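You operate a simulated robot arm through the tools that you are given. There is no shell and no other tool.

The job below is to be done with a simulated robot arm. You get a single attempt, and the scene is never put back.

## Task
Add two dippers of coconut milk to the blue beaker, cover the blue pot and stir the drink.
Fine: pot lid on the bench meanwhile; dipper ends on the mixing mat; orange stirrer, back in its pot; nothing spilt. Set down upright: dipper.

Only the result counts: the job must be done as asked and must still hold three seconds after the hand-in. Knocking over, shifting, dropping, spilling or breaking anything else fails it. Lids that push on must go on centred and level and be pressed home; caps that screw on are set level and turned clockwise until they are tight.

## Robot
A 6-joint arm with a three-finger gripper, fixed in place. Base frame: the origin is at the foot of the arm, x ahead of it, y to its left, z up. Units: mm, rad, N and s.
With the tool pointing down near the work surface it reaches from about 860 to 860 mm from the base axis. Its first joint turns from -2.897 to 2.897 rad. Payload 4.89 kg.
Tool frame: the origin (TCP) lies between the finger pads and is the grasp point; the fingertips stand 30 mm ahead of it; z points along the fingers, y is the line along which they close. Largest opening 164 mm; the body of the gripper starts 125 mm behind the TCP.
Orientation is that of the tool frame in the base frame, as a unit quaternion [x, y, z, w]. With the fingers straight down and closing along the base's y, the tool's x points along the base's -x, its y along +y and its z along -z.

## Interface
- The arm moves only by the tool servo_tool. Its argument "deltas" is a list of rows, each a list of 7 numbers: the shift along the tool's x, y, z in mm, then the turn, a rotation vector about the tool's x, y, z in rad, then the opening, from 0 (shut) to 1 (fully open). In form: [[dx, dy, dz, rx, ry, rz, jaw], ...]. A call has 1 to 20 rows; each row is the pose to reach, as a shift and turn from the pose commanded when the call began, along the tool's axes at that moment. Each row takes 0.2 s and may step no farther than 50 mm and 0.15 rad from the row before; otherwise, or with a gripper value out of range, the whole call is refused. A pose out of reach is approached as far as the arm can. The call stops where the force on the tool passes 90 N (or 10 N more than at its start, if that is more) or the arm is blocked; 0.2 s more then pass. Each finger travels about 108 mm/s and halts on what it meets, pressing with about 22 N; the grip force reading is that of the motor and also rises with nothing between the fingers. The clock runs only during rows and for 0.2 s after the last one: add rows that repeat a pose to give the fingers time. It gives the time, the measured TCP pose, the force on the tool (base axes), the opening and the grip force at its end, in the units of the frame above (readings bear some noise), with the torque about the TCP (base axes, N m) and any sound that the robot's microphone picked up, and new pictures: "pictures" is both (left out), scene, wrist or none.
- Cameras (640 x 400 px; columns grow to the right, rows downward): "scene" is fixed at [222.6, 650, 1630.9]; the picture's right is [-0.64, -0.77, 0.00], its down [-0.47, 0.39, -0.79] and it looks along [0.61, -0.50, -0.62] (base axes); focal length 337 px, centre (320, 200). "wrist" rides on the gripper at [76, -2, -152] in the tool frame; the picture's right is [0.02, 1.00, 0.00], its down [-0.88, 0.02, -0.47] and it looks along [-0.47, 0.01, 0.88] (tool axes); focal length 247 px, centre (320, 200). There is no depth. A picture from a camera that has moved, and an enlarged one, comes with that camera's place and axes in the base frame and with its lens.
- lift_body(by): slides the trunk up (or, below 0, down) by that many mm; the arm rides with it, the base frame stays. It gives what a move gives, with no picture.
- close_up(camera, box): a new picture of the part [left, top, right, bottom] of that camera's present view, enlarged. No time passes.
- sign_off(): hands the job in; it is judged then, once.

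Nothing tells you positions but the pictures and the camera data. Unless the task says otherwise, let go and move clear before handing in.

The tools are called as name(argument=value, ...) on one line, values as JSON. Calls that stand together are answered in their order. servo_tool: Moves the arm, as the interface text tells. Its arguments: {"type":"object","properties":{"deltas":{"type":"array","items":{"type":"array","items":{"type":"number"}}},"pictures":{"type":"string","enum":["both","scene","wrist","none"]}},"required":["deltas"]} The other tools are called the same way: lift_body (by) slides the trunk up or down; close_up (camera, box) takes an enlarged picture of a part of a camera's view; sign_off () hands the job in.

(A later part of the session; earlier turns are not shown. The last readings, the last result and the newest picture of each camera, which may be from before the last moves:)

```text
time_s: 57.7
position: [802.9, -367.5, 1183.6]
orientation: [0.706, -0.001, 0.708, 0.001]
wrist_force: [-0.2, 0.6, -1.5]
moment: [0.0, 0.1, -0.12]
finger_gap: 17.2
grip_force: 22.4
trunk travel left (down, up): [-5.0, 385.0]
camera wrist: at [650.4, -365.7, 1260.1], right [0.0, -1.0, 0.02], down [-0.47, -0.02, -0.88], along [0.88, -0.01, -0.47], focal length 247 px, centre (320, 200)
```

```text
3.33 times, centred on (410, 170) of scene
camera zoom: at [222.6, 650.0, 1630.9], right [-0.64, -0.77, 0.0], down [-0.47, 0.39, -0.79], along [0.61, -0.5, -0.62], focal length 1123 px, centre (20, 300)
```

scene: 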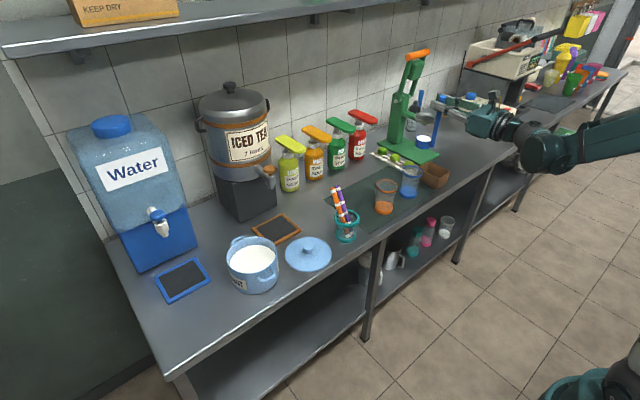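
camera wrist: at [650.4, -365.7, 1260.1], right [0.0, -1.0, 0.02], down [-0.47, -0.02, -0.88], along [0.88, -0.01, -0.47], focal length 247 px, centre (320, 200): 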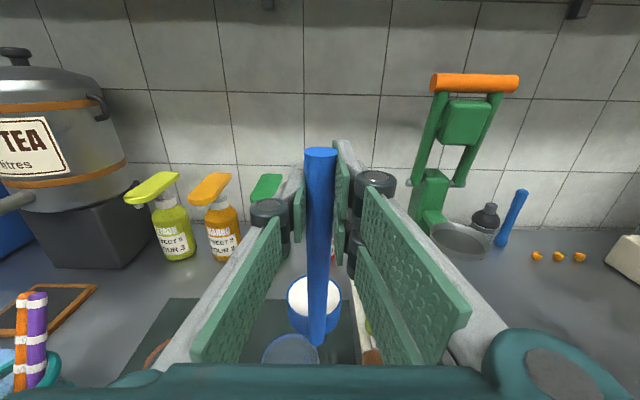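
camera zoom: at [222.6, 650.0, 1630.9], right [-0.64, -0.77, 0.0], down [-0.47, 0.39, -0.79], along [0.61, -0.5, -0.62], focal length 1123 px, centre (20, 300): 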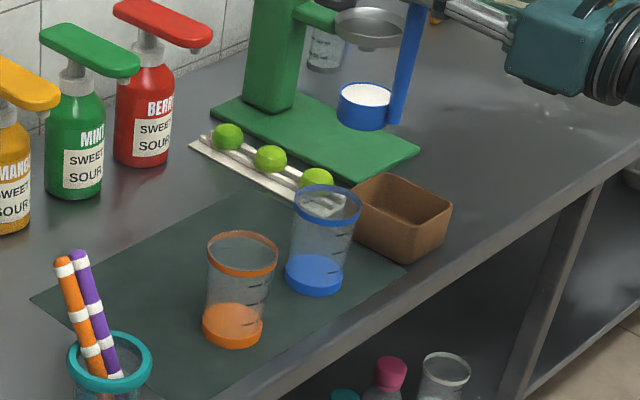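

I put the blue beaker's rim at (841,-333), radius about 40 mm, z≈908. I'll lower the cup beside and above it, keeping it level.

servo_tool(deltas=[[-6, 3, 0, 0, 0, 0, 0], [-18, 7, 1, 0, 0, 0, 0], [-34, 10, 1, 0, 0, 0, 0], [-50, 10, 1, 0, 0, 0, 0], [-66, 10, 1, 0, 0, 0, 0], [-80, 10, 1, 0, 0, 0, 0], [-88, 10, 1, 0, 0, 0, 0], [-90, 10, 1, 0, 0, 0, 0], [-90, 10, 1, 0, 0, 0, 0]])

close_up(camera="wrist", box=[220, 200, 420, 400])

close_up(camera="scene", box=[340, 110, 480, 230])

```text
time_s: 59.7
position: [805.3, -379.3, 1093.3]
orientation: [0.706, 0.0, 0.708, 0.0]
wrist_force: [0.6, -0.1, -0.6]
moment: [0.01, 0.02, 0.03]
finger_gap: 17.3
grip_force: 21.5
trunk travel left (down, up): [-5.0, 385.0]
camera wrist: at [651.3, -376.4, 1170.3], right [0.0, -1.0, 0.02], down [-0.47, -0.02, -0.88], along [0.88, -0.01, -0.47], focal length 247 px, centre (320, 200)
```

scene: 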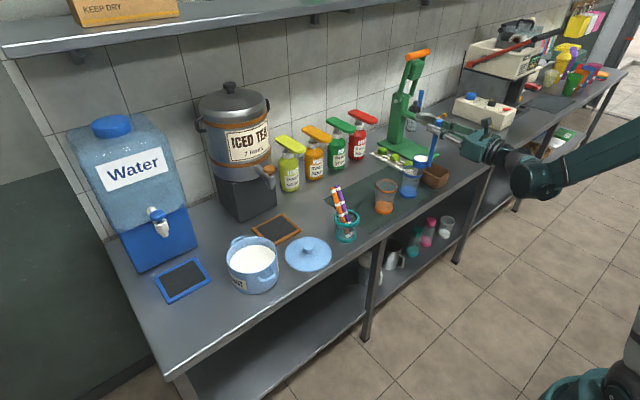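
wrist: 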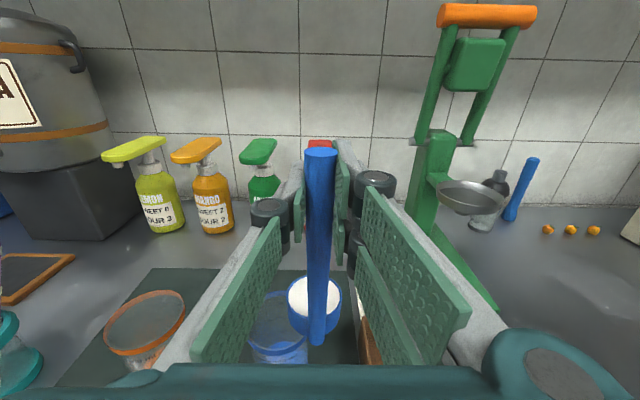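

```text
2.00 times, centred on (320, 300) of wrist
camera zoom: at [651.3, -376.4, 1170.3], right [0.0, -1.0, 0.02], down [-0.47, -0.02, -0.88], along [0.88, -0.01, -0.47], focal length 494 px, centre (320, 0)
```

zoom: 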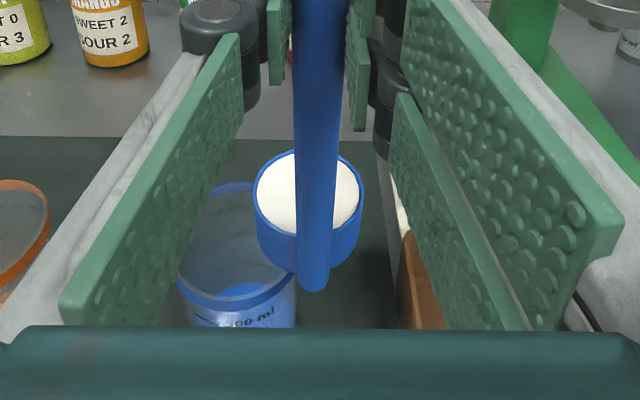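

```text
3.33 times, centred on (410, 170) of scene
camera zoom: at [222.6, 650.0, 1630.9], right [-0.64, -0.77, 0.0], down [-0.47, 0.39, -0.79], along [0.61, -0.5, -0.62], focal length 1123 px, centre (20, 300)
```

zoom: 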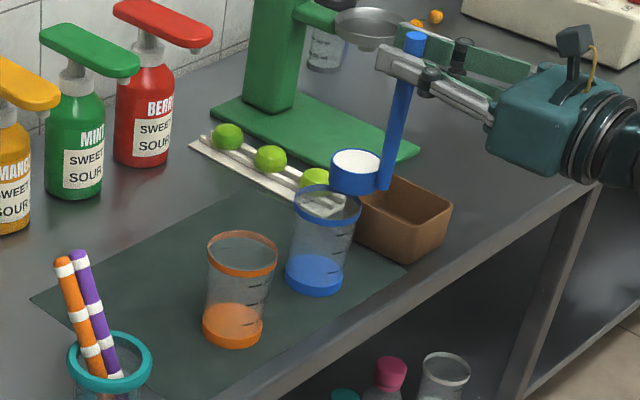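

The lip is positioned over the beaker's mouth. I'll start tilting by rolling the wrist while keeping the pouring lip fixed in place.

servo_tool(deltas=[[1, -5.8, 0, 0, 0, -0.04, 0], [1.9, -11.7, 0, 0, 0, -0.08, 0], [2.5, -17.6, 0, 0, 0, -0.12, 0], [2.9, -23.5, 0, 0, 0, -0.16, 0], [3, -29.4, 0, 0, 0, -0.2, 0], [3, -35.3, 0, 0, 0, -0.24, 0], [2.6, -41.2, 0, 0, 0, -0.28, 0], [2.1, -47.1, 0, 0, 0, -0.32, 0], [2.1, -47.1, 0, 0, 0, -0.32, 0], [2.1, -47.1, 0, 0, 0, -0.32, 0]])

close_up(camera="wrist", box=[220, 200, 420, 400])

close_up(camera="scene", box=[360, 120, 460, 220])

```text
time_s: 61.9
position: [804.4, -330.4, 1095.7]
orientation: [0.698, 0.113, 0.699, 0.113]
wrist_force: [-0.8, -0.8, -1.3]
moment: [0.1, 0.03, 0.05]
finger_gap: 17.0
grip_force: 22.1
trunk travel left (down, up): [-5.0, 385.0]
camera wrist: at [651.5, -305.2, 1167.7], right [0.0, -0.94, 0.34], down [-0.47, -0.29, -0.83], along [0.88, -0.16, -0.44], focal length 247 px, centre (320, 200)
```

scene: 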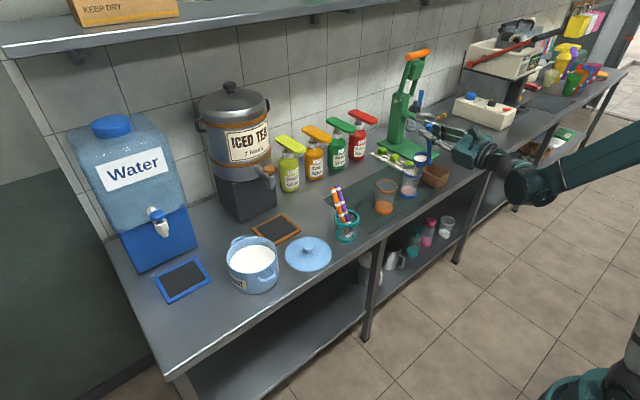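
wrist: 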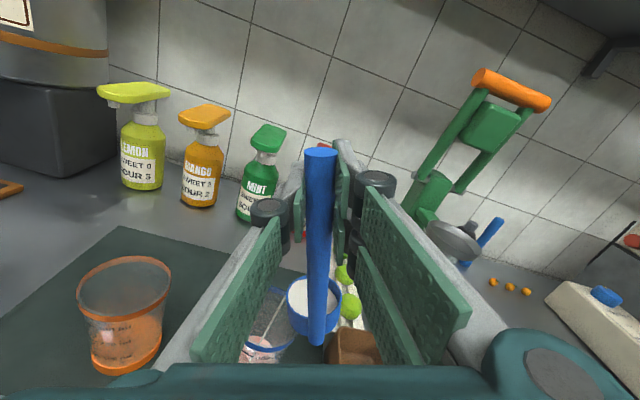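

```text
2.00 times, centred on (320, 300) of wrist
camera zoom: at [651.5, -305.2, 1167.7], right [0.0, -0.94, 0.34], down [-0.47, -0.29, -0.83], along [0.88, -0.16, -0.44], focal length 494 px, centre (320, 0)
```

zoom: 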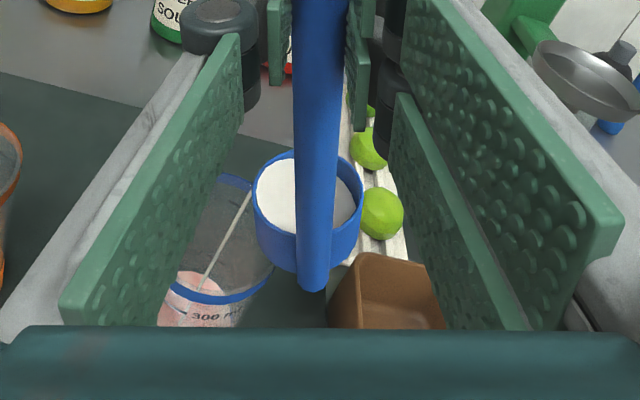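

```text
4.00 times, centred on (410, 170) of scene
camera zoom: at [222.6, 650.0, 1630.9], right [-0.64, -0.77, 0.0], down [-0.47, 0.39, -0.79], along [0.61, -0.5, -0.62], focal length 1348 px, centre (-40, 320)
```

zoom: 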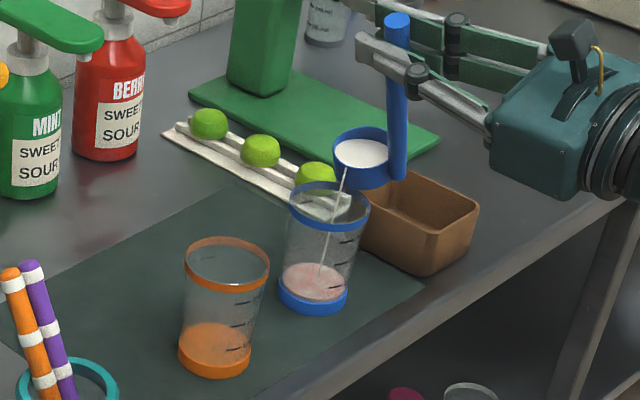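

The milk streams neatly into the beaker. I'll continue tilting about the same lip point.

servo_tool(deltas=[[1, -5.8, 0, 0, 0, -0.04, 0], [1.9, -11.7, 0, 0, 0, -0.08, 0], [2.5, -17.6, 0, 0, 0, -0.12, 0], [2.9, -23.5, 0, 0, 0, -0.16, 0], [3, -29.4, 0, 0, 0, -0.2, 0], [3, -35.3, 0, 0, 0, -0.24, 0], [2.6, -41.2, 0, 0, 0, -0.28, 0], [2.1, -47.1, 0, 0, 0, -0.32, 0], [1.3, -53, 0, 0, 0, -0.36, 0], [0.2, -58.8, 0, 0, 0, -0.4, 0], [-1.1, -64.6, 0, 0, 0, -0.44, 0], [-2.5, -70.4, 0, 0, 0, -0.48, 0], [-2.5, -70.4, 0, 0, 0, -0.48, 0], [-2.5, -70.4, 0, 0, 0, -0.48, 0]])

close_up(camera="wrist", box=[220, 200, 420, 400])

close_up(camera="scene", box=[360, 120, 460, 220])

```text
time_s: 64.9
position: [805.2, -264.0, 1070.1]
orientation: [0.651, 0.275, 0.652, 0.277]
wrist_force: [0.2, 0.8, -0.9]
moment: [0.12, 0.02, 0.02]
finger_gap: 16.8
grip_force: 21.7
trunk travel left (down, up): [-5.0, 385.0]
camera wrist: at [651.6, -208.8, 1122.5], right [0.0, -0.68, 0.73], down [-0.47, -0.64, -0.6], along [0.88, -0.35, -0.32], focal length 247 px, centre (320, 200)
```

scene: 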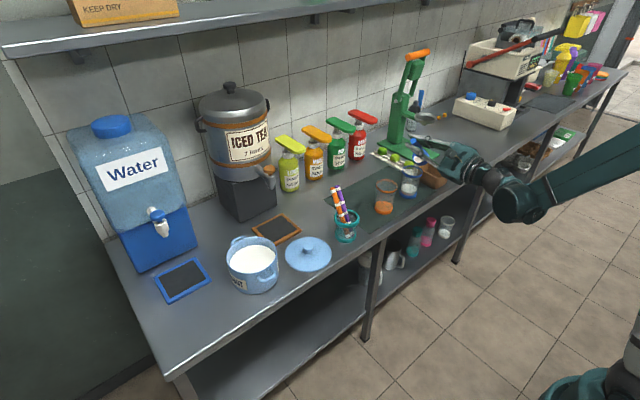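
wrist: 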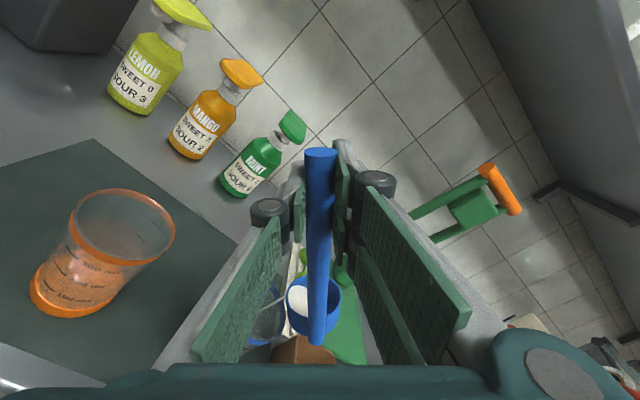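

```text
2.00 times, centred on (320, 300) of wrist
camera zoom: at [651.6, -208.8, 1122.5], right [0.0, -0.68, 0.73], down [-0.47, -0.64, -0.6], along [0.88, -0.35, -0.32], focal length 494 px, centre (320, 0)
```

zoom: 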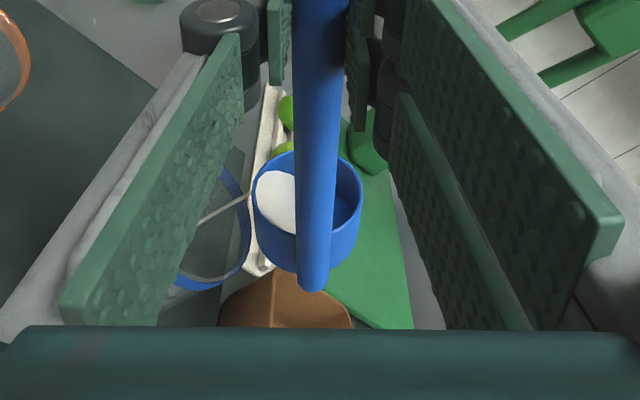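

```text
4.00 times, centred on (410, 170) of scene
camera zoom: at [222.6, 650.0, 1630.9], right [-0.64, -0.77, 0.0], down [-0.47, 0.39, -0.79], along [0.61, -0.5, -0.62], focal length 1348 px, centre (-40, 320)
```

zoom: 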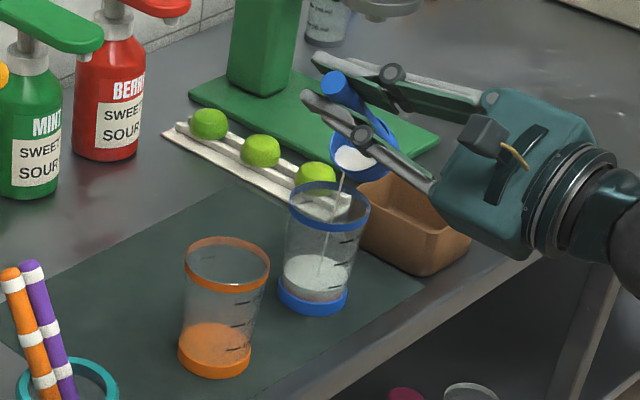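

It's still pouring cleanly, at about 46° of tilt. I'll go on to about 78°.

servo_tool(deltas=[[1, -5.8, 0, 0, 0, -0.04, 0], [1.9, -11.7, 0, 0, 0, -0.08, 0], [2.5, -17.6, 0, 0, 0, -0.12, 0], [2.9, -23.5, 0, 0, 0, -0.16, 0], [3, -29.4, 0, 0, 0, -0.2, 0], [3, -35.3, 0, 0, 0, -0.24, 0], [2.6, -41.2, 0, 0, 0, -0.28, 0], [2.1, -47.1, 0, 0, 0, -0.32, 0], [1.3, -53, 0, 0, 0, -0.36, 0], [0.2, -58.8, 0, 0, 0, -0.4, 0], [-1.1, -64.6, 0, 0, 0, -0.44, 0], [-2.5, -70.4, 0, 0, 0, -0.48, 0], [-4.3, -76, 0, 0, 0, -0.52, 0], [-6.2, -81.6, 0, 0, 0, -0.56, 0], [-6.2, -81.6, 0, 0, 0, -0.56, 0]])

close_up(camera="wrist", box=[220, 200, 420, 400])

close_up(camera="scene", box=[360, 120, 460, 220])

```text
time_s: 68.1
position: [804.9, -211.0, 1008.6]
orientation: [0.55, 0.443, 0.55, 0.446]
wrist_force: [-0.2, 0.5, -1.1]
moment: [0.14, 0.04, -0.02]
finger_gap: 17.1
grip_force: 22.4
trunk travel left (down, up): [-5.0, 385.0]
camera wrist: at [652.1, -137.1, 1022.2], right [0.0, -0.19, 0.98], down [-0.47, -0.86, -0.17], along [0.88, -0.47, -0.09], focal length 247 px, centre (320, 200)
```

scene: 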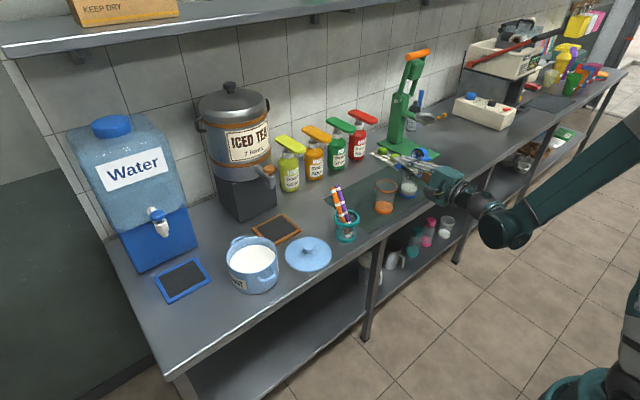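
wrist: 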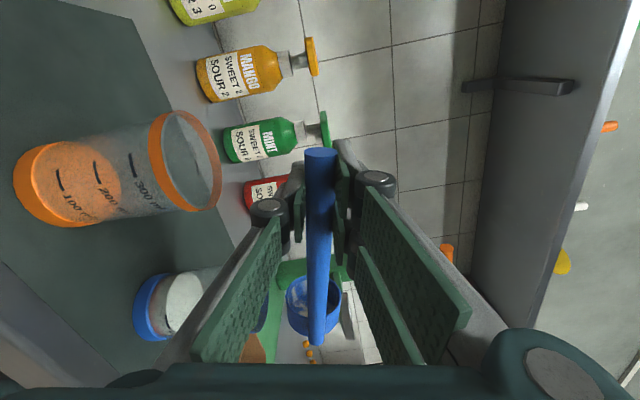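

```text
2.00 times, centred on (320, 300) of wrist
camera zoom: at [652.1, -137.1, 1022.2], right [0.0, -0.19, 0.98], down [-0.47, -0.86, -0.17], along [0.88, -0.47, -0.09], focal length 494 px, centre (320, 0)
```

zoom: 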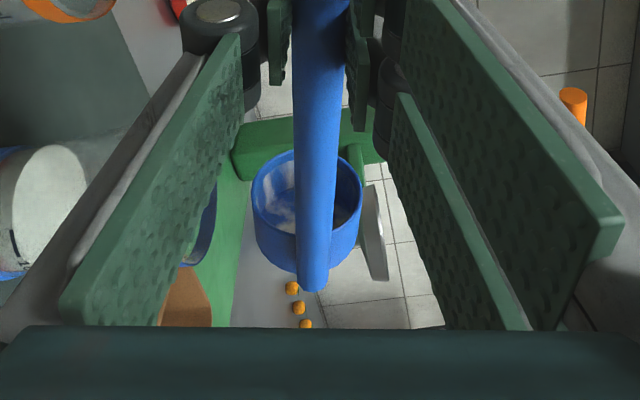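

```text
4.00 times, centred on (410, 170) of scene
camera zoom: at [222.6, 650.0, 1630.9], right [-0.64, -0.77, 0.0], down [-0.47, 0.39, -0.79], along [0.61, -0.5, -0.62], focal length 1348 px, centre (-40, 320)
```

zoom: 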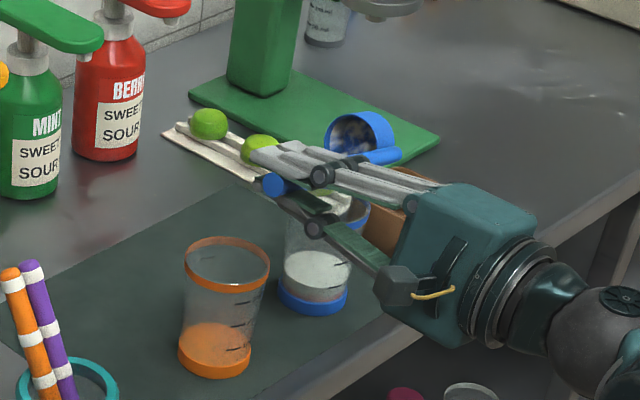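

The cup is nearly empty. I'll finish tilting past horizontal, raising slightly to stay clear of the orange beaker, and hold so it drains.

servo_tool(deltas=[[1.3, -4.4, 0, 0, 0, -0.04, 0], [2.5, -8.8, 0, 0, 0, -0.08, 0], [3.5, -12.8, 0, 0, 0, -0.12, 0], [4.4, -16.7, 0, 0, 0, -0.16, 0], [5.5, -23.6, 0, 0, 0, -0.24, 0], [5.9, -29.5, 0, 0, 0, -0.32, 0], [5.9, -29.5, 0, 0, 0, -0.4, 0], [5.9, -29.5, 0, 0, 0, -0.48, 0], [5.9, -29.5, 0, 0, 0, -0.48, 0], [5.9, -29.5, 0, 0, 0, -0.48, 0], [5.9, -29.5, 0, 0, 0, -0.48, 0], [5.9, -29.5, 0, 0, 0, -0.48, 0], [5.9, -29.5, 0, 0, 0, -0.48, 0], [5.9, -29.5, 0, 0, 0, -0.48, 0]])

close_up(camera="wrist", box=[220, 200, 420, 400])

close_up(camera="scene", box=[360, 120, 460, 220])

```text
time_s: 71.1
position: [805.3, -200.2, 980.2]
orientation: [0.428, 0.561, 0.429, 0.563]
wrist_force: [0.7, 0.7, -1.6]
moment: [0.14, 0.0, -0.01]
finger_gap: 16.9
grip_force: 22.1
trunk travel left (down, up): [-5.0, 385.0]
camera wrist: at [651.9, -127.0, 958.3], right [0.0, 0.29, 0.96], down [-0.47, -0.84, 0.25], along [0.88, -0.45, 0.14], focal length 247 px, centre (320, 200)
```

scene: 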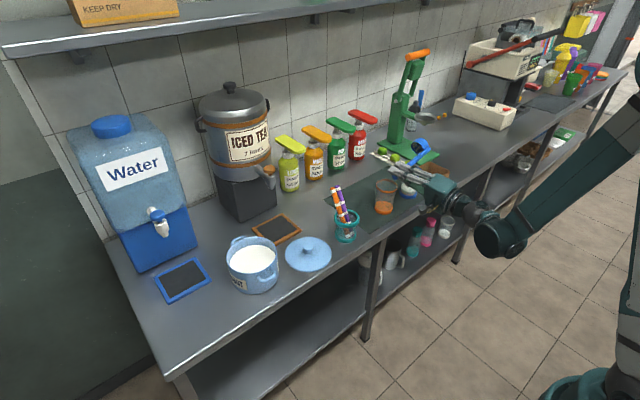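
wrist: 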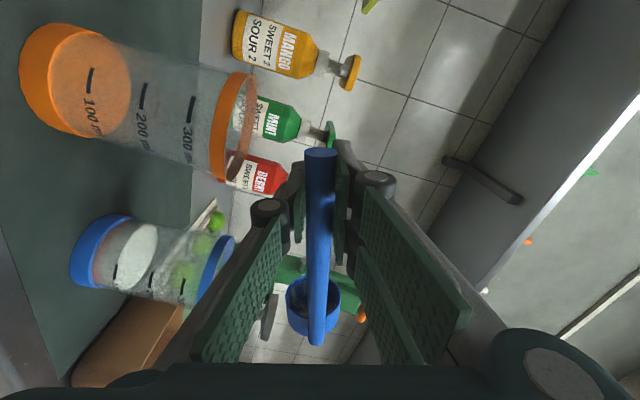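

```text
2.00 times, centred on (320, 300) of wrist
camera zoom: at [651.9, -127.0, 958.3], right [0.0, 0.29, 0.96], down [-0.47, -0.84, 0.25], along [0.88, -0.45, 0.14], focal length 494 px, centre (320, 0)
```

zoom: 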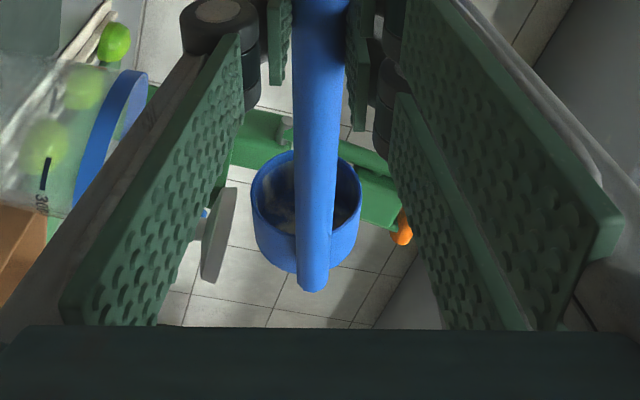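

```text
4.00 times, centred on (410, 170) of scene
camera zoom: at [222.6, 650.0, 1630.9], right [-0.64, -0.77, 0.0], down [-0.47, 0.39, -0.79], along [0.61, -0.5, -0.62], focal length 1348 px, centre (-40, 320)
```

zoom: 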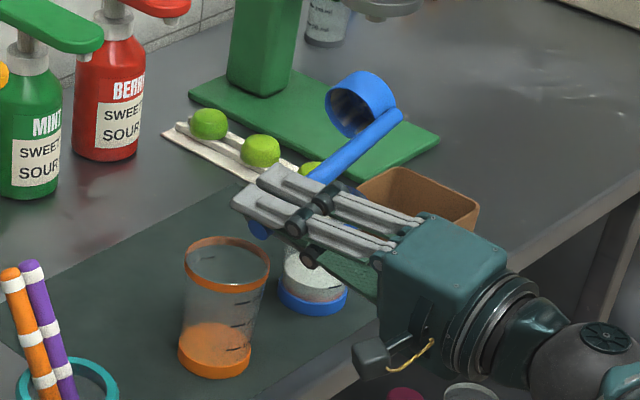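

The first dipper is in and the cup is empty. I'll rise while rolling the cup back upright.

servo_tool(deltas=[[-3.2, 11.6, 0, 0, 0, 0.115, 0], [-6.4, 23.1, 0, 0, 0, 0.23, 0], [-9.6, 34.7, 0, 0, 0, 0.345, 0], [-12.8, 46.3, 0, 0, 0, 0.46, 0], [-16, 57.8, 0, 0, 0, 0.575, 0], [-19.1, 69.4, 0, 0, 0, 0.69, 0], [-22.3, 81, 0, 0, 0, 0.805, 0], [-25.5, 92.6, 0, 0, 0, 0.92, 0], [-28.7, 104.1, 0, 0, 0, 1.035, 0], [-31.9, 115.7, 0, 0, 0, 1.15, 0], [-35.1, 127.3, 0, 0, 0, 1.265, 0], [-38.3, 138.8, 0, 0, 0, 1.38, 0], [-41.5, 150.4, 0, 0, 0, 1.495, 0], [-44.7, 162, 0, 0, 0, 1.61, 0], [-47.9, 173.5, 0, 0, 0, 1.725, 0], [-51, 185.1, 0, 0, 0, 1.84, 0], [-54, 195.7, 0, 0, 0, 1.84, 0]])

close_up(camera="scene", box=[340, 120, 460, 220])

close_up(camera="wrist", box=[220, 200, 420, 400])

```text
time_s: 74.7
position: [804.6, -201.8, 1183.0]
orientation: [0.707, 0.0, 0.707, 0.0]
wrist_force: [1.1, -0.5, -1.3]
moment: [0.0, -0.03, 0.05]
finger_gap: 17.0
grip_force: 22.4
trunk travel left (down, up): [-5.0, 385.0]
camera wrist: at [651.7, -199.5, 1259.9], right [0.0, -1.0, 0.02], down [-0.47, -0.02, -0.88], along [0.88, -0.01, -0.47], focal length 247 px, centre (320, 200)
```

scene: 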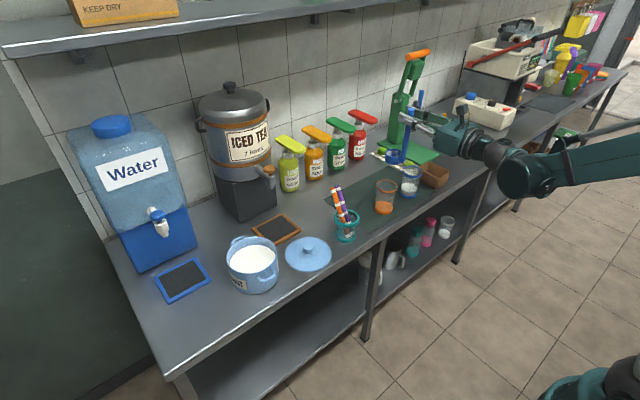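
wrist: 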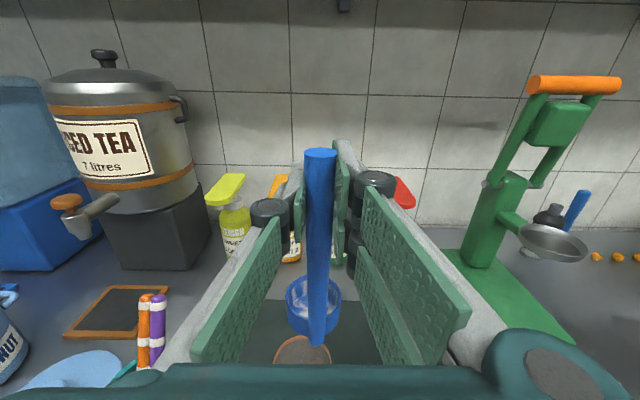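

```text
4.00 times, centred on (400, 170) of scene
camera zoom: at [222.6, 650.0, 1630.9], right [-0.64, -0.77, 0.0], down [-0.47, 0.39, -0.79], along [0.61, -0.5, -0.62], focal length 1348 px, centre (0, 320)
```

zoom: 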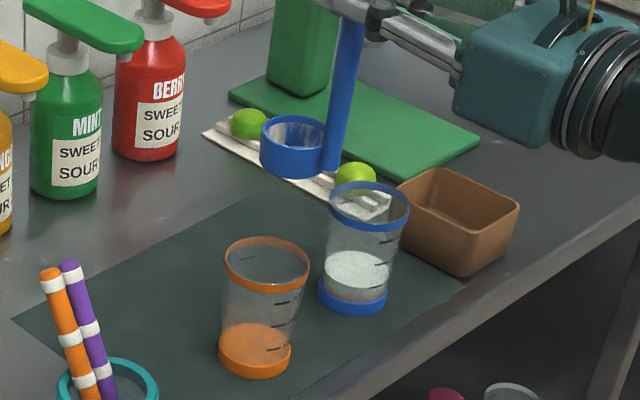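

```text
2.00 times, centred on (320, 300) of wrist
camera zoom: at [651.7, -199.5, 1259.9], right [0.0, -1.0, 0.02], down [-0.47, -0.02, -0.88], along [0.88, -0.01, -0.47], focal length 494 px, centre (320, 0)
```

zoom: 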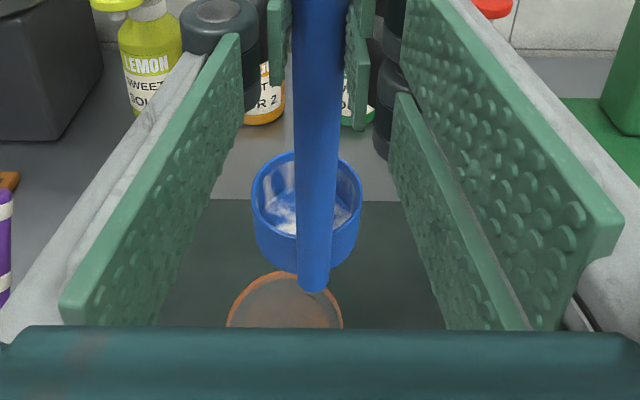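

Nothing was spilt. I'll go back to the pot for the second dipperful.

servo_tool(deltas=[[0, -20, 2, 0, 0, 0, 0], [0, -60, 5, 0, 0, 0, 0], [0, -105, 8, 0, 0, 0, 0], [0, -150, 11, 0, 0, 0, 0], [0, -195, 14, 0, 0, 0, 0], [0, -240, 17, 0, 0, 0, 0], [0, -285, 20, 0, 0, 0, 0], [0, -330, 23, 0, 0, 0, 0], [0, -375, 26, 0, 0, 0, 0], [0, -420, 29, 0, 0, 0, 0], [0, -465, 32, 0, 0, 0, 0], [0, -510, 33, 0, 0, 0, 0], [0, -550, 33, 0, 0, 0, 0], [0, -569, 33, 0, 0, 0, 0], [-20, -569, 33, 0, 0, 0, 0], [-50, -569, 33, 0, 0, 0, 0], [-80, -569, 33, 0, 0, 0, 0], [-98, -569, 33, 0, 0, 0, 0], [-98, -569, 33, 0, 0, 0, 0]])

close_up(camera="wrist", box=[220, 200, 420, 400])

close_up(camera="scene", box=[210, 190, 310, 300])

```text
time_s: 78.7
position: [838.0, 369.8, 1086.2]
orientation: [0.706, -0.001, 0.708, 0.001]
wrist_force: [0.7, 0.1, -1.1]
moment: [-0.01, 0.06, 0.02]
finger_gap: 16.9
grip_force: 21.9
trunk travel left (down, up): [-5.0, 385.0]
camera wrist: at [684.3, 371.2, 1162.1], right [0.0, -1.0, 0.02], down [-0.47, -0.02, -0.88], along [0.88, -0.01, -0.47], focal length 247 px, centre (320, 200)
```

scene: 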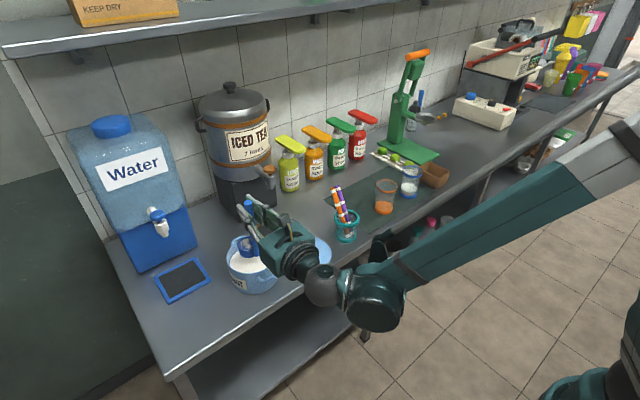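
wrist: 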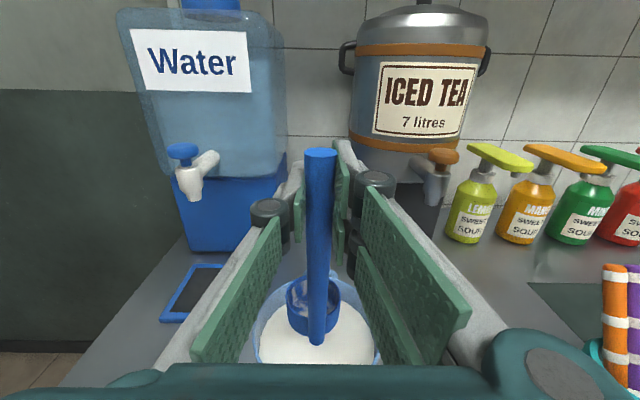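

```text
2.00 times, centred on (320, 300) of wrist
camera zoom: at [684.3, 371.2, 1162.1], right [0.0, -1.0, 0.02], down [-0.47, -0.02, -0.88], along [0.88, -0.01, -0.47], focal length 494 px, centre (320, 0)
```

zoom: 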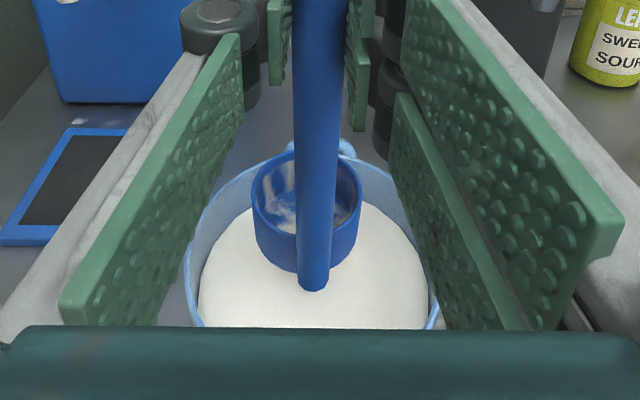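

```text
3.64 times, centred on (260, 245) of scene
camera zoom: at [222.6, 650.0, 1630.9], right [-0.64, -0.77, 0.0], down [-0.47, 0.39, -0.79], along [0.61, -0.5, -0.62], focal length 1225 px, centre (538, 36)
```

zoom: 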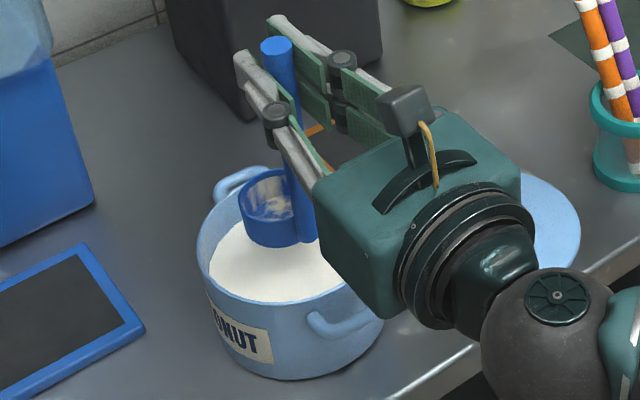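

It's centred again. Second dip: straight down, hold, and up slowly.

servo_tool(deltas=[[-15, 1, 0, 0, 0, 0, 0], [-30, 1, 0, 0, 0, 0, 0], [-45, 1, 0, 0, 0, 0, 0], [-57, 1, 0, 0, 0, 0, 0], [-69, 1, 0, 0, 0, 0, 0], [-80, 1, 0, 0, 0, 0, 0], [-90, 1, 0, 0, 0, 0, 0], [-94, 1, 0, 0, 0, 0, 0], [-94, 1, 0, 0, 0, 0, 0], [-94, 1, 0, 0, 0, 0, 0], [-94, 1, 0, 0, 0, 0, 0], [-89, 1, 0, 0, 0, 0, 0], [-83, 1, 0, 0, 0, 0, 0], [-77, 1, 0, 0, 0, 0, 0], [-71, 1, 0, 0, 0, 0, 0], [-65, 1, 0, 0, 0, 0, 0], [-59, 1, 0, 0, 0, 0, 0], [-53, 1, 0, 0, 0, 0, 0], [-47, 1, 0, 0, 0, 0, 0], [-40, 1, 0, 0, 0, 0, 0]])

close_up(camera="wrist", box=[220, 200, 420, 400])

```text
time_s: 82.9
position: [838.9, 367.7, 1045.7]
orientation: [0.707, -0.001, 0.707, 0.001]
wrist_force: [0.9, 0.9, -1.5]
moment: [0.01, 0.03, 0.0]
finger_gap: 17.2
grip_force: 22.1
trunk travel left (down, up): [-5.0, 385.0]
camera wrist: at [685.0, 369.9, 1122.2], right [0.0, -1.0, 0.02], down [-0.47, -0.02, -0.88], along [0.88, -0.01, -0.47], focal length 247 px, centre (320, 200)
```

scene: 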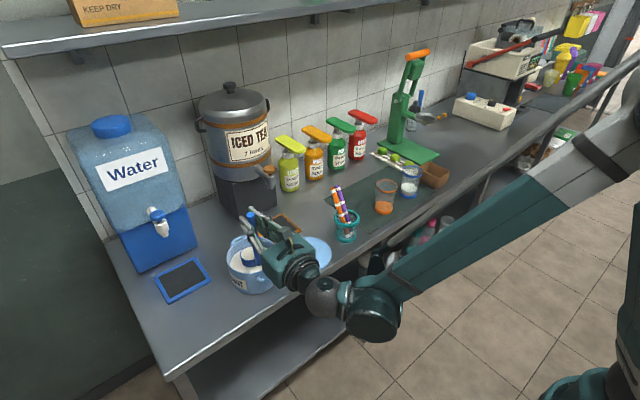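
wrist: 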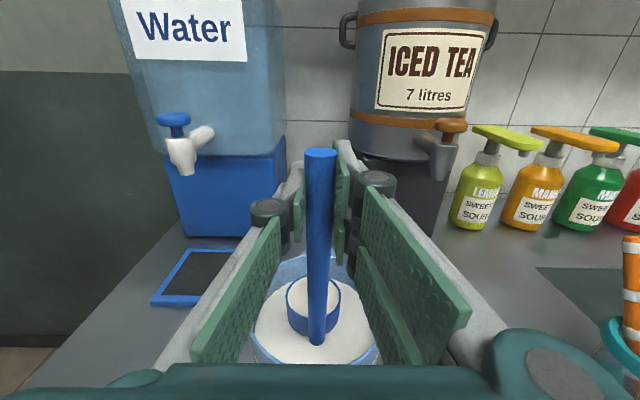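

```text
2.00 times, centred on (320, 300) of wrist
camera zoom: at [685.0, 369.9, 1122.2], right [0.0, -1.0, 0.02], down [-0.47, -0.02, -0.88], along [0.88, -0.01, -0.47], focal length 494 px, centre (320, 0)
```

zoom: 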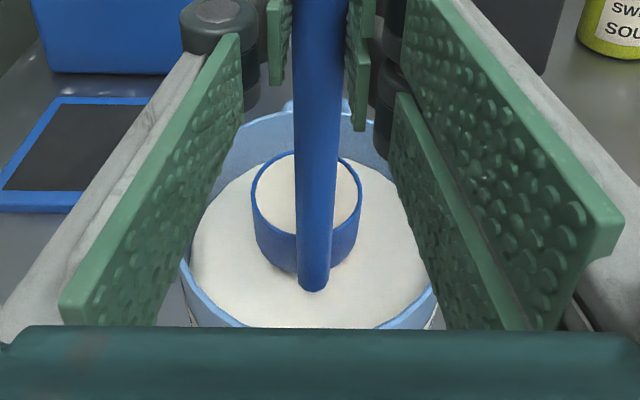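

The second dipper is full. I'll repeat the same slow carry.

servo_tool(deltas=[[5, 0, 0, 0, 0, 0, 0], [15, 0, 0, 0, 0, 0, 0], [30, 0, 0, 0, 0, 0, 0], [50, 0, 0, 0, 0, 0, 0], [70, 0, 0, 0, 0, 0, 0], [90, 0, 0, 0, 0, 0, 0], [110, 0, 0, 0, 0, 0, 0], [125, 3, 0, 0, 0, 0, 0], [134, 10, 0, 0, 0, 0, 0], [138, 20, 0, 0, 0, 0, 0], [138, 35, -2, 0, 0, 0, 0], [138, 55, -4, 0, 0, 0, 0], [138, 78, -6, 0, 0, 0, 0], [138, 103, -8, 0, 0, 0, 0], [138, 130, -10, 0, 0, 0, 0], [138, 157, -12, 0, 0, 0, 0], [138, 184, -14, 0, 0, 0, 0], [138, 208, -16, 0, 0, 0, 0], [138, 226, -17, 0, 0, 0, 0], [138, 236, -17, 0, 0, 0, 0]], pictures="wrist")

```text
time_s: 87.1
position: [822.3, 132.3, 1182.2]
orientation: [0.706, -0.001, 0.708, 0.001]
wrist_force: [0.8, 0.4, -1.7]
moment: [0.03, 0.02, -0.05]
finger_gap: 17.0
grip_force: 22.0
trunk travel left (down, up): [-5.0, 385.0]
camera wrist: at [668.3, 133.3, 1258.8], right [0.0, -1.0, 0.02], down [-0.47, -0.02, -0.88], along [0.88, -0.01, -0.47], focal length 247 px, centre (320, 200)
```

wrist: 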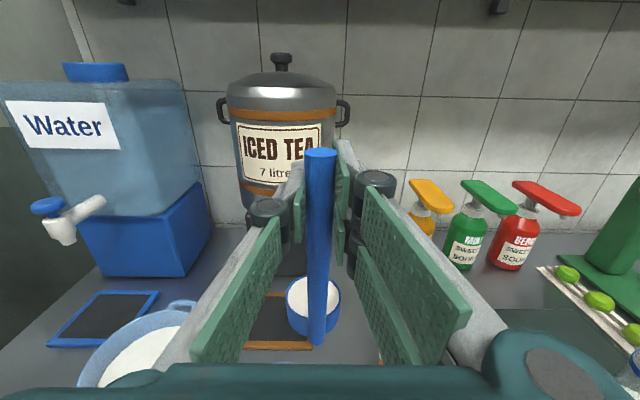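

I'll continue to the hover point by the blue beaker.

servo_tool(deltas=[[0, 8, 0, 0, 0, 0, 0], [0, 20, 0, 0, 0, 0, 0], [0, 36, 0, 0, 0, 0, 0], [0, 58, 0, 0, 0, 0, 0], [0, 84, 0, 0, 0, 0, 0], [0, 112, 0, 0, 0, 0, 0], [0, 142, 0, 0, 0, 0, 0], [0, 173, 0, 0, 0, 0, 0], [0, 205, 0, 0, 0, 0, 0], [0, 238, 0, 0, 0, 0, 0], [0, 271, -3, 0, 0, 0, 0], [0, 304, -5, 0, 0, 0, 0], [0, 335, -7, 0, 0, 0, 0], [0, 366, -9, 0, 0, 0, 0], [0, 396, -11, 0, 0, 0, 0], [0, 425, -13, 0, 0, 0, 0], [0, 452, -15, 0, 0, 0, 0], [0, 477, -16, 0, 0, 0, 0], [0, 498, -17, 0, 0, 0, 0], [0, 510, -17, 0, 0, 0, 0]], pictures="wrist")

servo_tool(deltas=[[-6, 0, 0, 0, 0, 0, 0], [-18, 0, 0, 0, 0, 0, 0], [-34, 0, 0, 0, 0, 0, 0], [-50, 0, 0, 0, 0, 0, 0], [-66, 0, 0, 0, 0, 0, 0], [-80, 0, 0, 0, 0, 0, 0], [-87, 0, 0, 0, 0, 0, 0], [-89, 0, 0, 0, 0, 0, 0], [-89, 0, 0, 0, 0, 0, 0]])

close_up(camera="wrist", box=[220, 200, 420, 400])

close_up(camera="scene", box=[360, 120, 460, 220])

```text
time_s: 91.3
position: [803.6, -376.8, 1184.4]
orientation: [0.707, -0.001, 0.707, 0.001]
wrist_force: [0.0, 1.0, -0.8]
moment: [-0.02, 0.08, -0.09]
finger_gap: 17.3
grip_force: 22.0
trunk travel left (down, up): [-5.0, 385.0]
camera wrist: at [650.3, -375.6, 1259.5], right [0.0, -1.0, 0.02], down [-0.47, -0.02, -0.88], along [0.88, -0.01, -0.47], focal length 247 px, centre (320, 200)
```

wrist: 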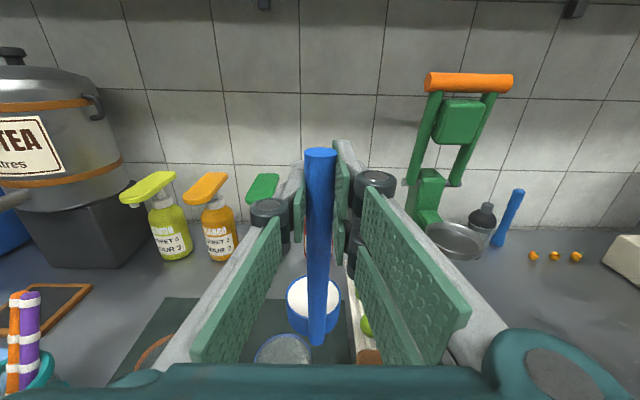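

```text
time_s: 93.3
position: [803.2, -378.1, 1094.3]
orientation: [0.707, 0.001, 0.707, -0.001]
wrist_force: [0.2, -1.1, -0.7]
moment: [-0.02, 0.06, 0.0]
finger_gap: 17.2
grip_force: 21.6
trunk travel left (down, up): [-5.0, 385.0]
camera wrist: at [649.4, -376.2, 1171.2], right [0.0, -1.0, 0.02], down [-0.47, -0.02, -0.88], along [0.88, -0.01, -0.47], focal length 247 px, centre (320, 200)
```

scene: 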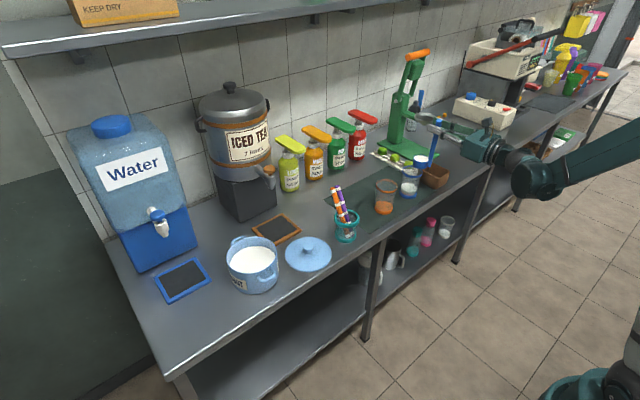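
wrist: 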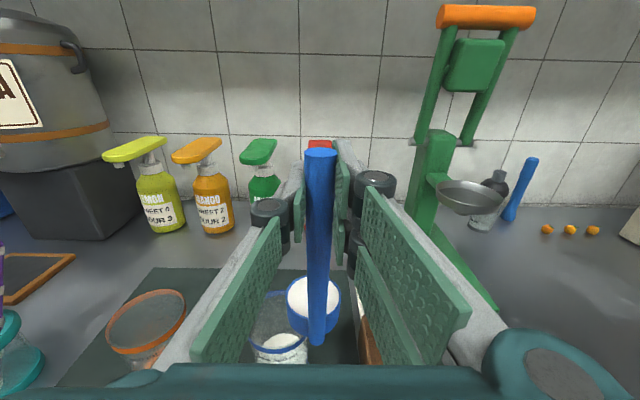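

```text
2.00 times, centred on (320, 300) of wrist
camera zoom: at [649.4, -376.2, 1171.2], right [0.0, -1.0, 0.02], down [-0.47, -0.02, -0.88], along [0.88, -0.01, -0.47], focal length 494 px, centre (320, 0)
```

zoom: 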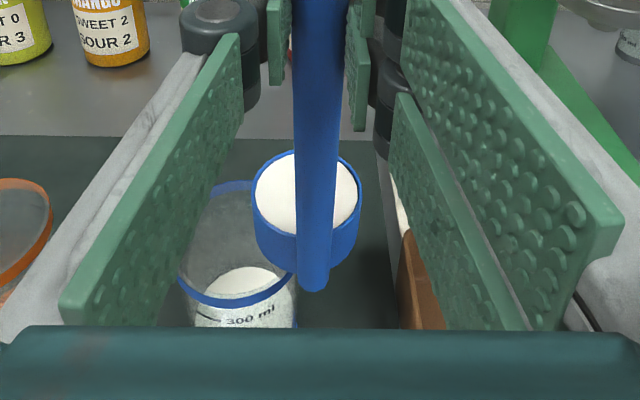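

```text
4.00 times, centred on (410, 170) of scene
camera zoom: at [222.6, 650.0, 1630.9], right [-0.64, -0.77, 0.0], down [-0.47, 0.39, -0.79], along [0.61, -0.5, -0.62], focal length 1348 px, centre (-40, 320)
```

zoom: 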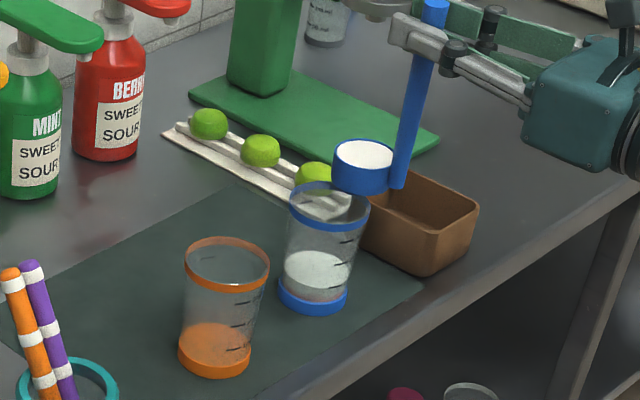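

Same pose as last time and the cup is full, so I'll tilt about the lip again.

servo_tool(deltas=[[1, -5.8, 0, 0, 0, -0.04, 0], [1.9, -11.7, 0, 0, 0, -0.08, 0], [2.5, -17.6, 0, 0, 0, -0.12, 0], [2.9, -23.5, 0, 0, 0, -0.16, 0], [3, -29.4, 0, 0, 0, -0.2, 0], [3, -35.3, 0, 0, 0, -0.24, 0], [2.6, -41.2, 0, 0, 0, -0.28, 0], [2.1, -47.1, 0, 0, 0, -0.32, 0], [2.1, -47.1, 0, 0, 0, -0.32, 0], [2.1, -47.1, 0, 0, 0, -0.32, 0]])

close_up(camera="scene", box=[360, 120, 460, 220])

```text
time_s: 95.5
position: [803.8, -330.6, 1096.7]
orientation: [0.698, 0.112, 0.698, 0.113]
wrist_force: [-0.1, -0.3, -1.2]
moment: [0.08, 0.03, 0.02]
finger_gap: 17.2
grip_force: 21.9
trunk travel left (down, up): [-5.0, 385.0]
camera wrist: at [650.8, -305.8, 1168.7], right [0.0, -0.94, 0.34], down [-0.47, -0.29, -0.83], along [0.88, -0.16, -0.44], focal length 247 px, centre (320, 200)
```

scene: 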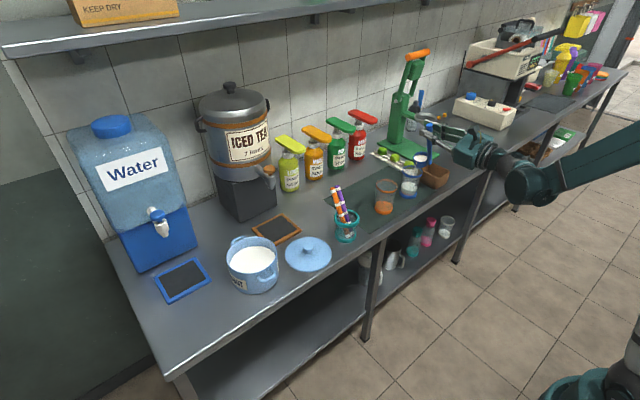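
wrist: 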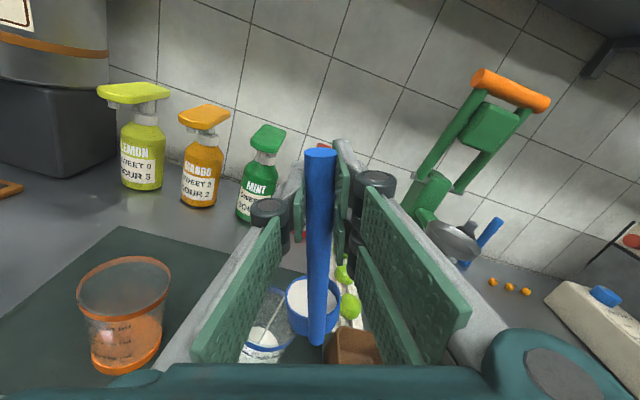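

```text
4.00 times, centred on (410, 170) of scene
camera zoom: at [222.6, 650.0, 1630.9], right [-0.64, -0.77, 0.0], down [-0.47, 0.39, -0.79], along [0.61, -0.5, -0.62], focal length 1348 px, centre (-40, 320)
```

zoom: 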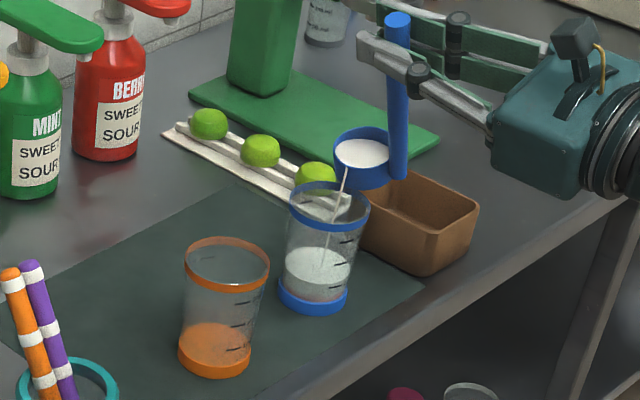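

The stream goes into the beaker. I'll continue.

servo_tool(deltas=[[1, -5.8, 0, 0, 0, -0.04, 0], [1.9, -11.7, 0, 0, 0, -0.08, 0], [2.5, -17.6, 0, 0, 0, -0.12, 0], [2.9, -23.5, 0, 0, 0, -0.16, 0], [3, -29.4, 0, 0, 0, -0.2, 0], [3, -35.3, 0, 0, 0, -0.24, 0], [2.6, -41.2, 0, 0, 0, -0.28, 0], [2.1, -47.1, 0, 0, 0, -0.32, 0], [1.3, -53, 0, 0, 0, -0.36, 0], [0.2, -58.8, 0, 0, 0, -0.4, 0], [-1.1, -64.6, 0, 0, 0, -0.44, 0], [-2.5, -70.4, 0, 0, 0, -0.48, 0], [-2.5, -70.4, 0, 0, 0, -0.48, 0], [-2.5, -70.4, 0, 0, 0, -0.48, 0]])

close_up(camera="scene", box=[360, 120, 460, 220])

```text
time_s: 98.5
position: [804.8, -263.8, 1071.7]
orientation: [0.651, 0.274, 0.652, 0.275]
wrist_force: [0.4, 0.1, -1.1]
moment: [0.11, -0.03, 0.01]
finger_gap: 17.0
grip_force: 21.8
trunk travel left (down, up): [-5.0, 385.0]
camera wrist: at [650.4, -208.4, 1123.8], right [0.0, -0.68, 0.73], down [-0.47, -0.64, -0.6], along [0.88, -0.35, -0.32], focal length 247 px, centre (320, 200)
```

scene: 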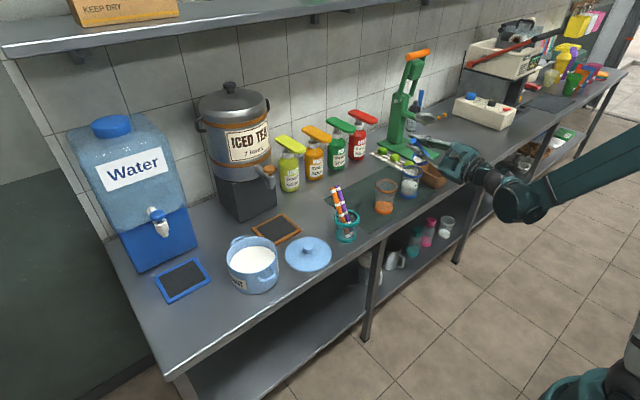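
wrist: 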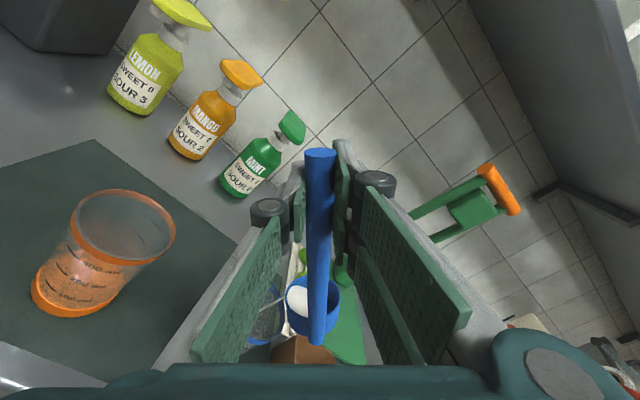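

```text
4.00 times, centred on (410, 170) of scene
camera zoom: at [222.6, 650.0, 1630.9], right [-0.64, -0.77, 0.0], down [-0.47, 0.39, -0.79], along [0.61, -0.5, -0.62], focal length 1348 px, centre (-40, 320)
```

zoom: 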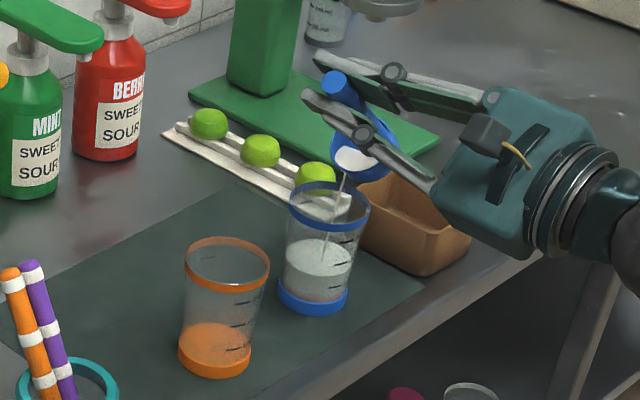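

It's going well, so I'll keep tilting.

servo_tool(deltas=[[1, -5.8, 0, 0, 0, -0.04, 0], [1.9, -11.7, 0, 0, 0, -0.08, 0], [2.5, -17.6, 0, 0, 0, -0.12, 0], [2.9, -23.5, 0, 0, 0, -0.16, 0], [3, -29.4, 0, 0, 0, -0.2, 0], [3, -35.3, 0, 0, 0, -0.24, 0], [2.6, -41.2, 0, 0, 0, -0.28, 0], [2.1, -47.1, 0, 0, 0, -0.32, 0], [1.3, -53, 0, 0, 0, -0.36, 0], [0.2, -58.8, 0, 0, 0, -0.4, 0], [-1.1, -64.6, 0, 0, 0, -0.44, 0], [-2.5, -70.4, 0, 0, 0, -0.48, 0], [-4.3, -76, 0, 0, 0, -0.52, 0], [-6.2, -81.6, 0, 0, 0, -0.56, 0], [-6.2, -81.6, 0, 0, 0, -0.56, 0]], pictures="wrist")

```text
time_s: 101.7
position: [803.4, -212.6, 1009.7]
orientation: [0.55, 0.443, 0.55, 0.446]
wrist_force: [0.1, 0.5, -0.4]
moment: [0.15, 0.04, 0.01]
finger_gap: 16.9
grip_force: 22.0
trunk travel left (down, up): [-5.0, 385.0]
camera wrist: at [650.4, -137.8, 1023.5], right [0.0, -0.19, 0.98], down [-0.47, -0.86, -0.17], along [0.88, -0.47, -0.09], focal length 247 px, centre (320, 200)
```

wrist: 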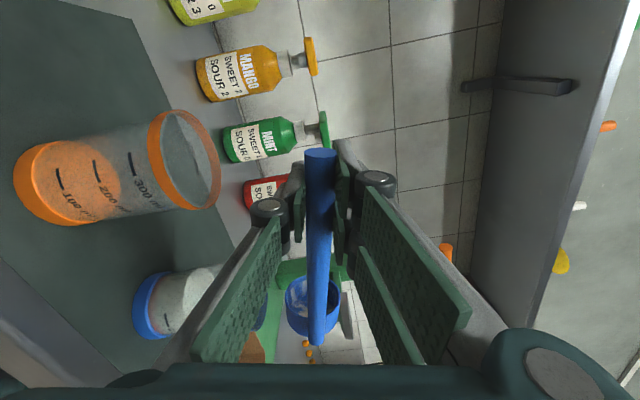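

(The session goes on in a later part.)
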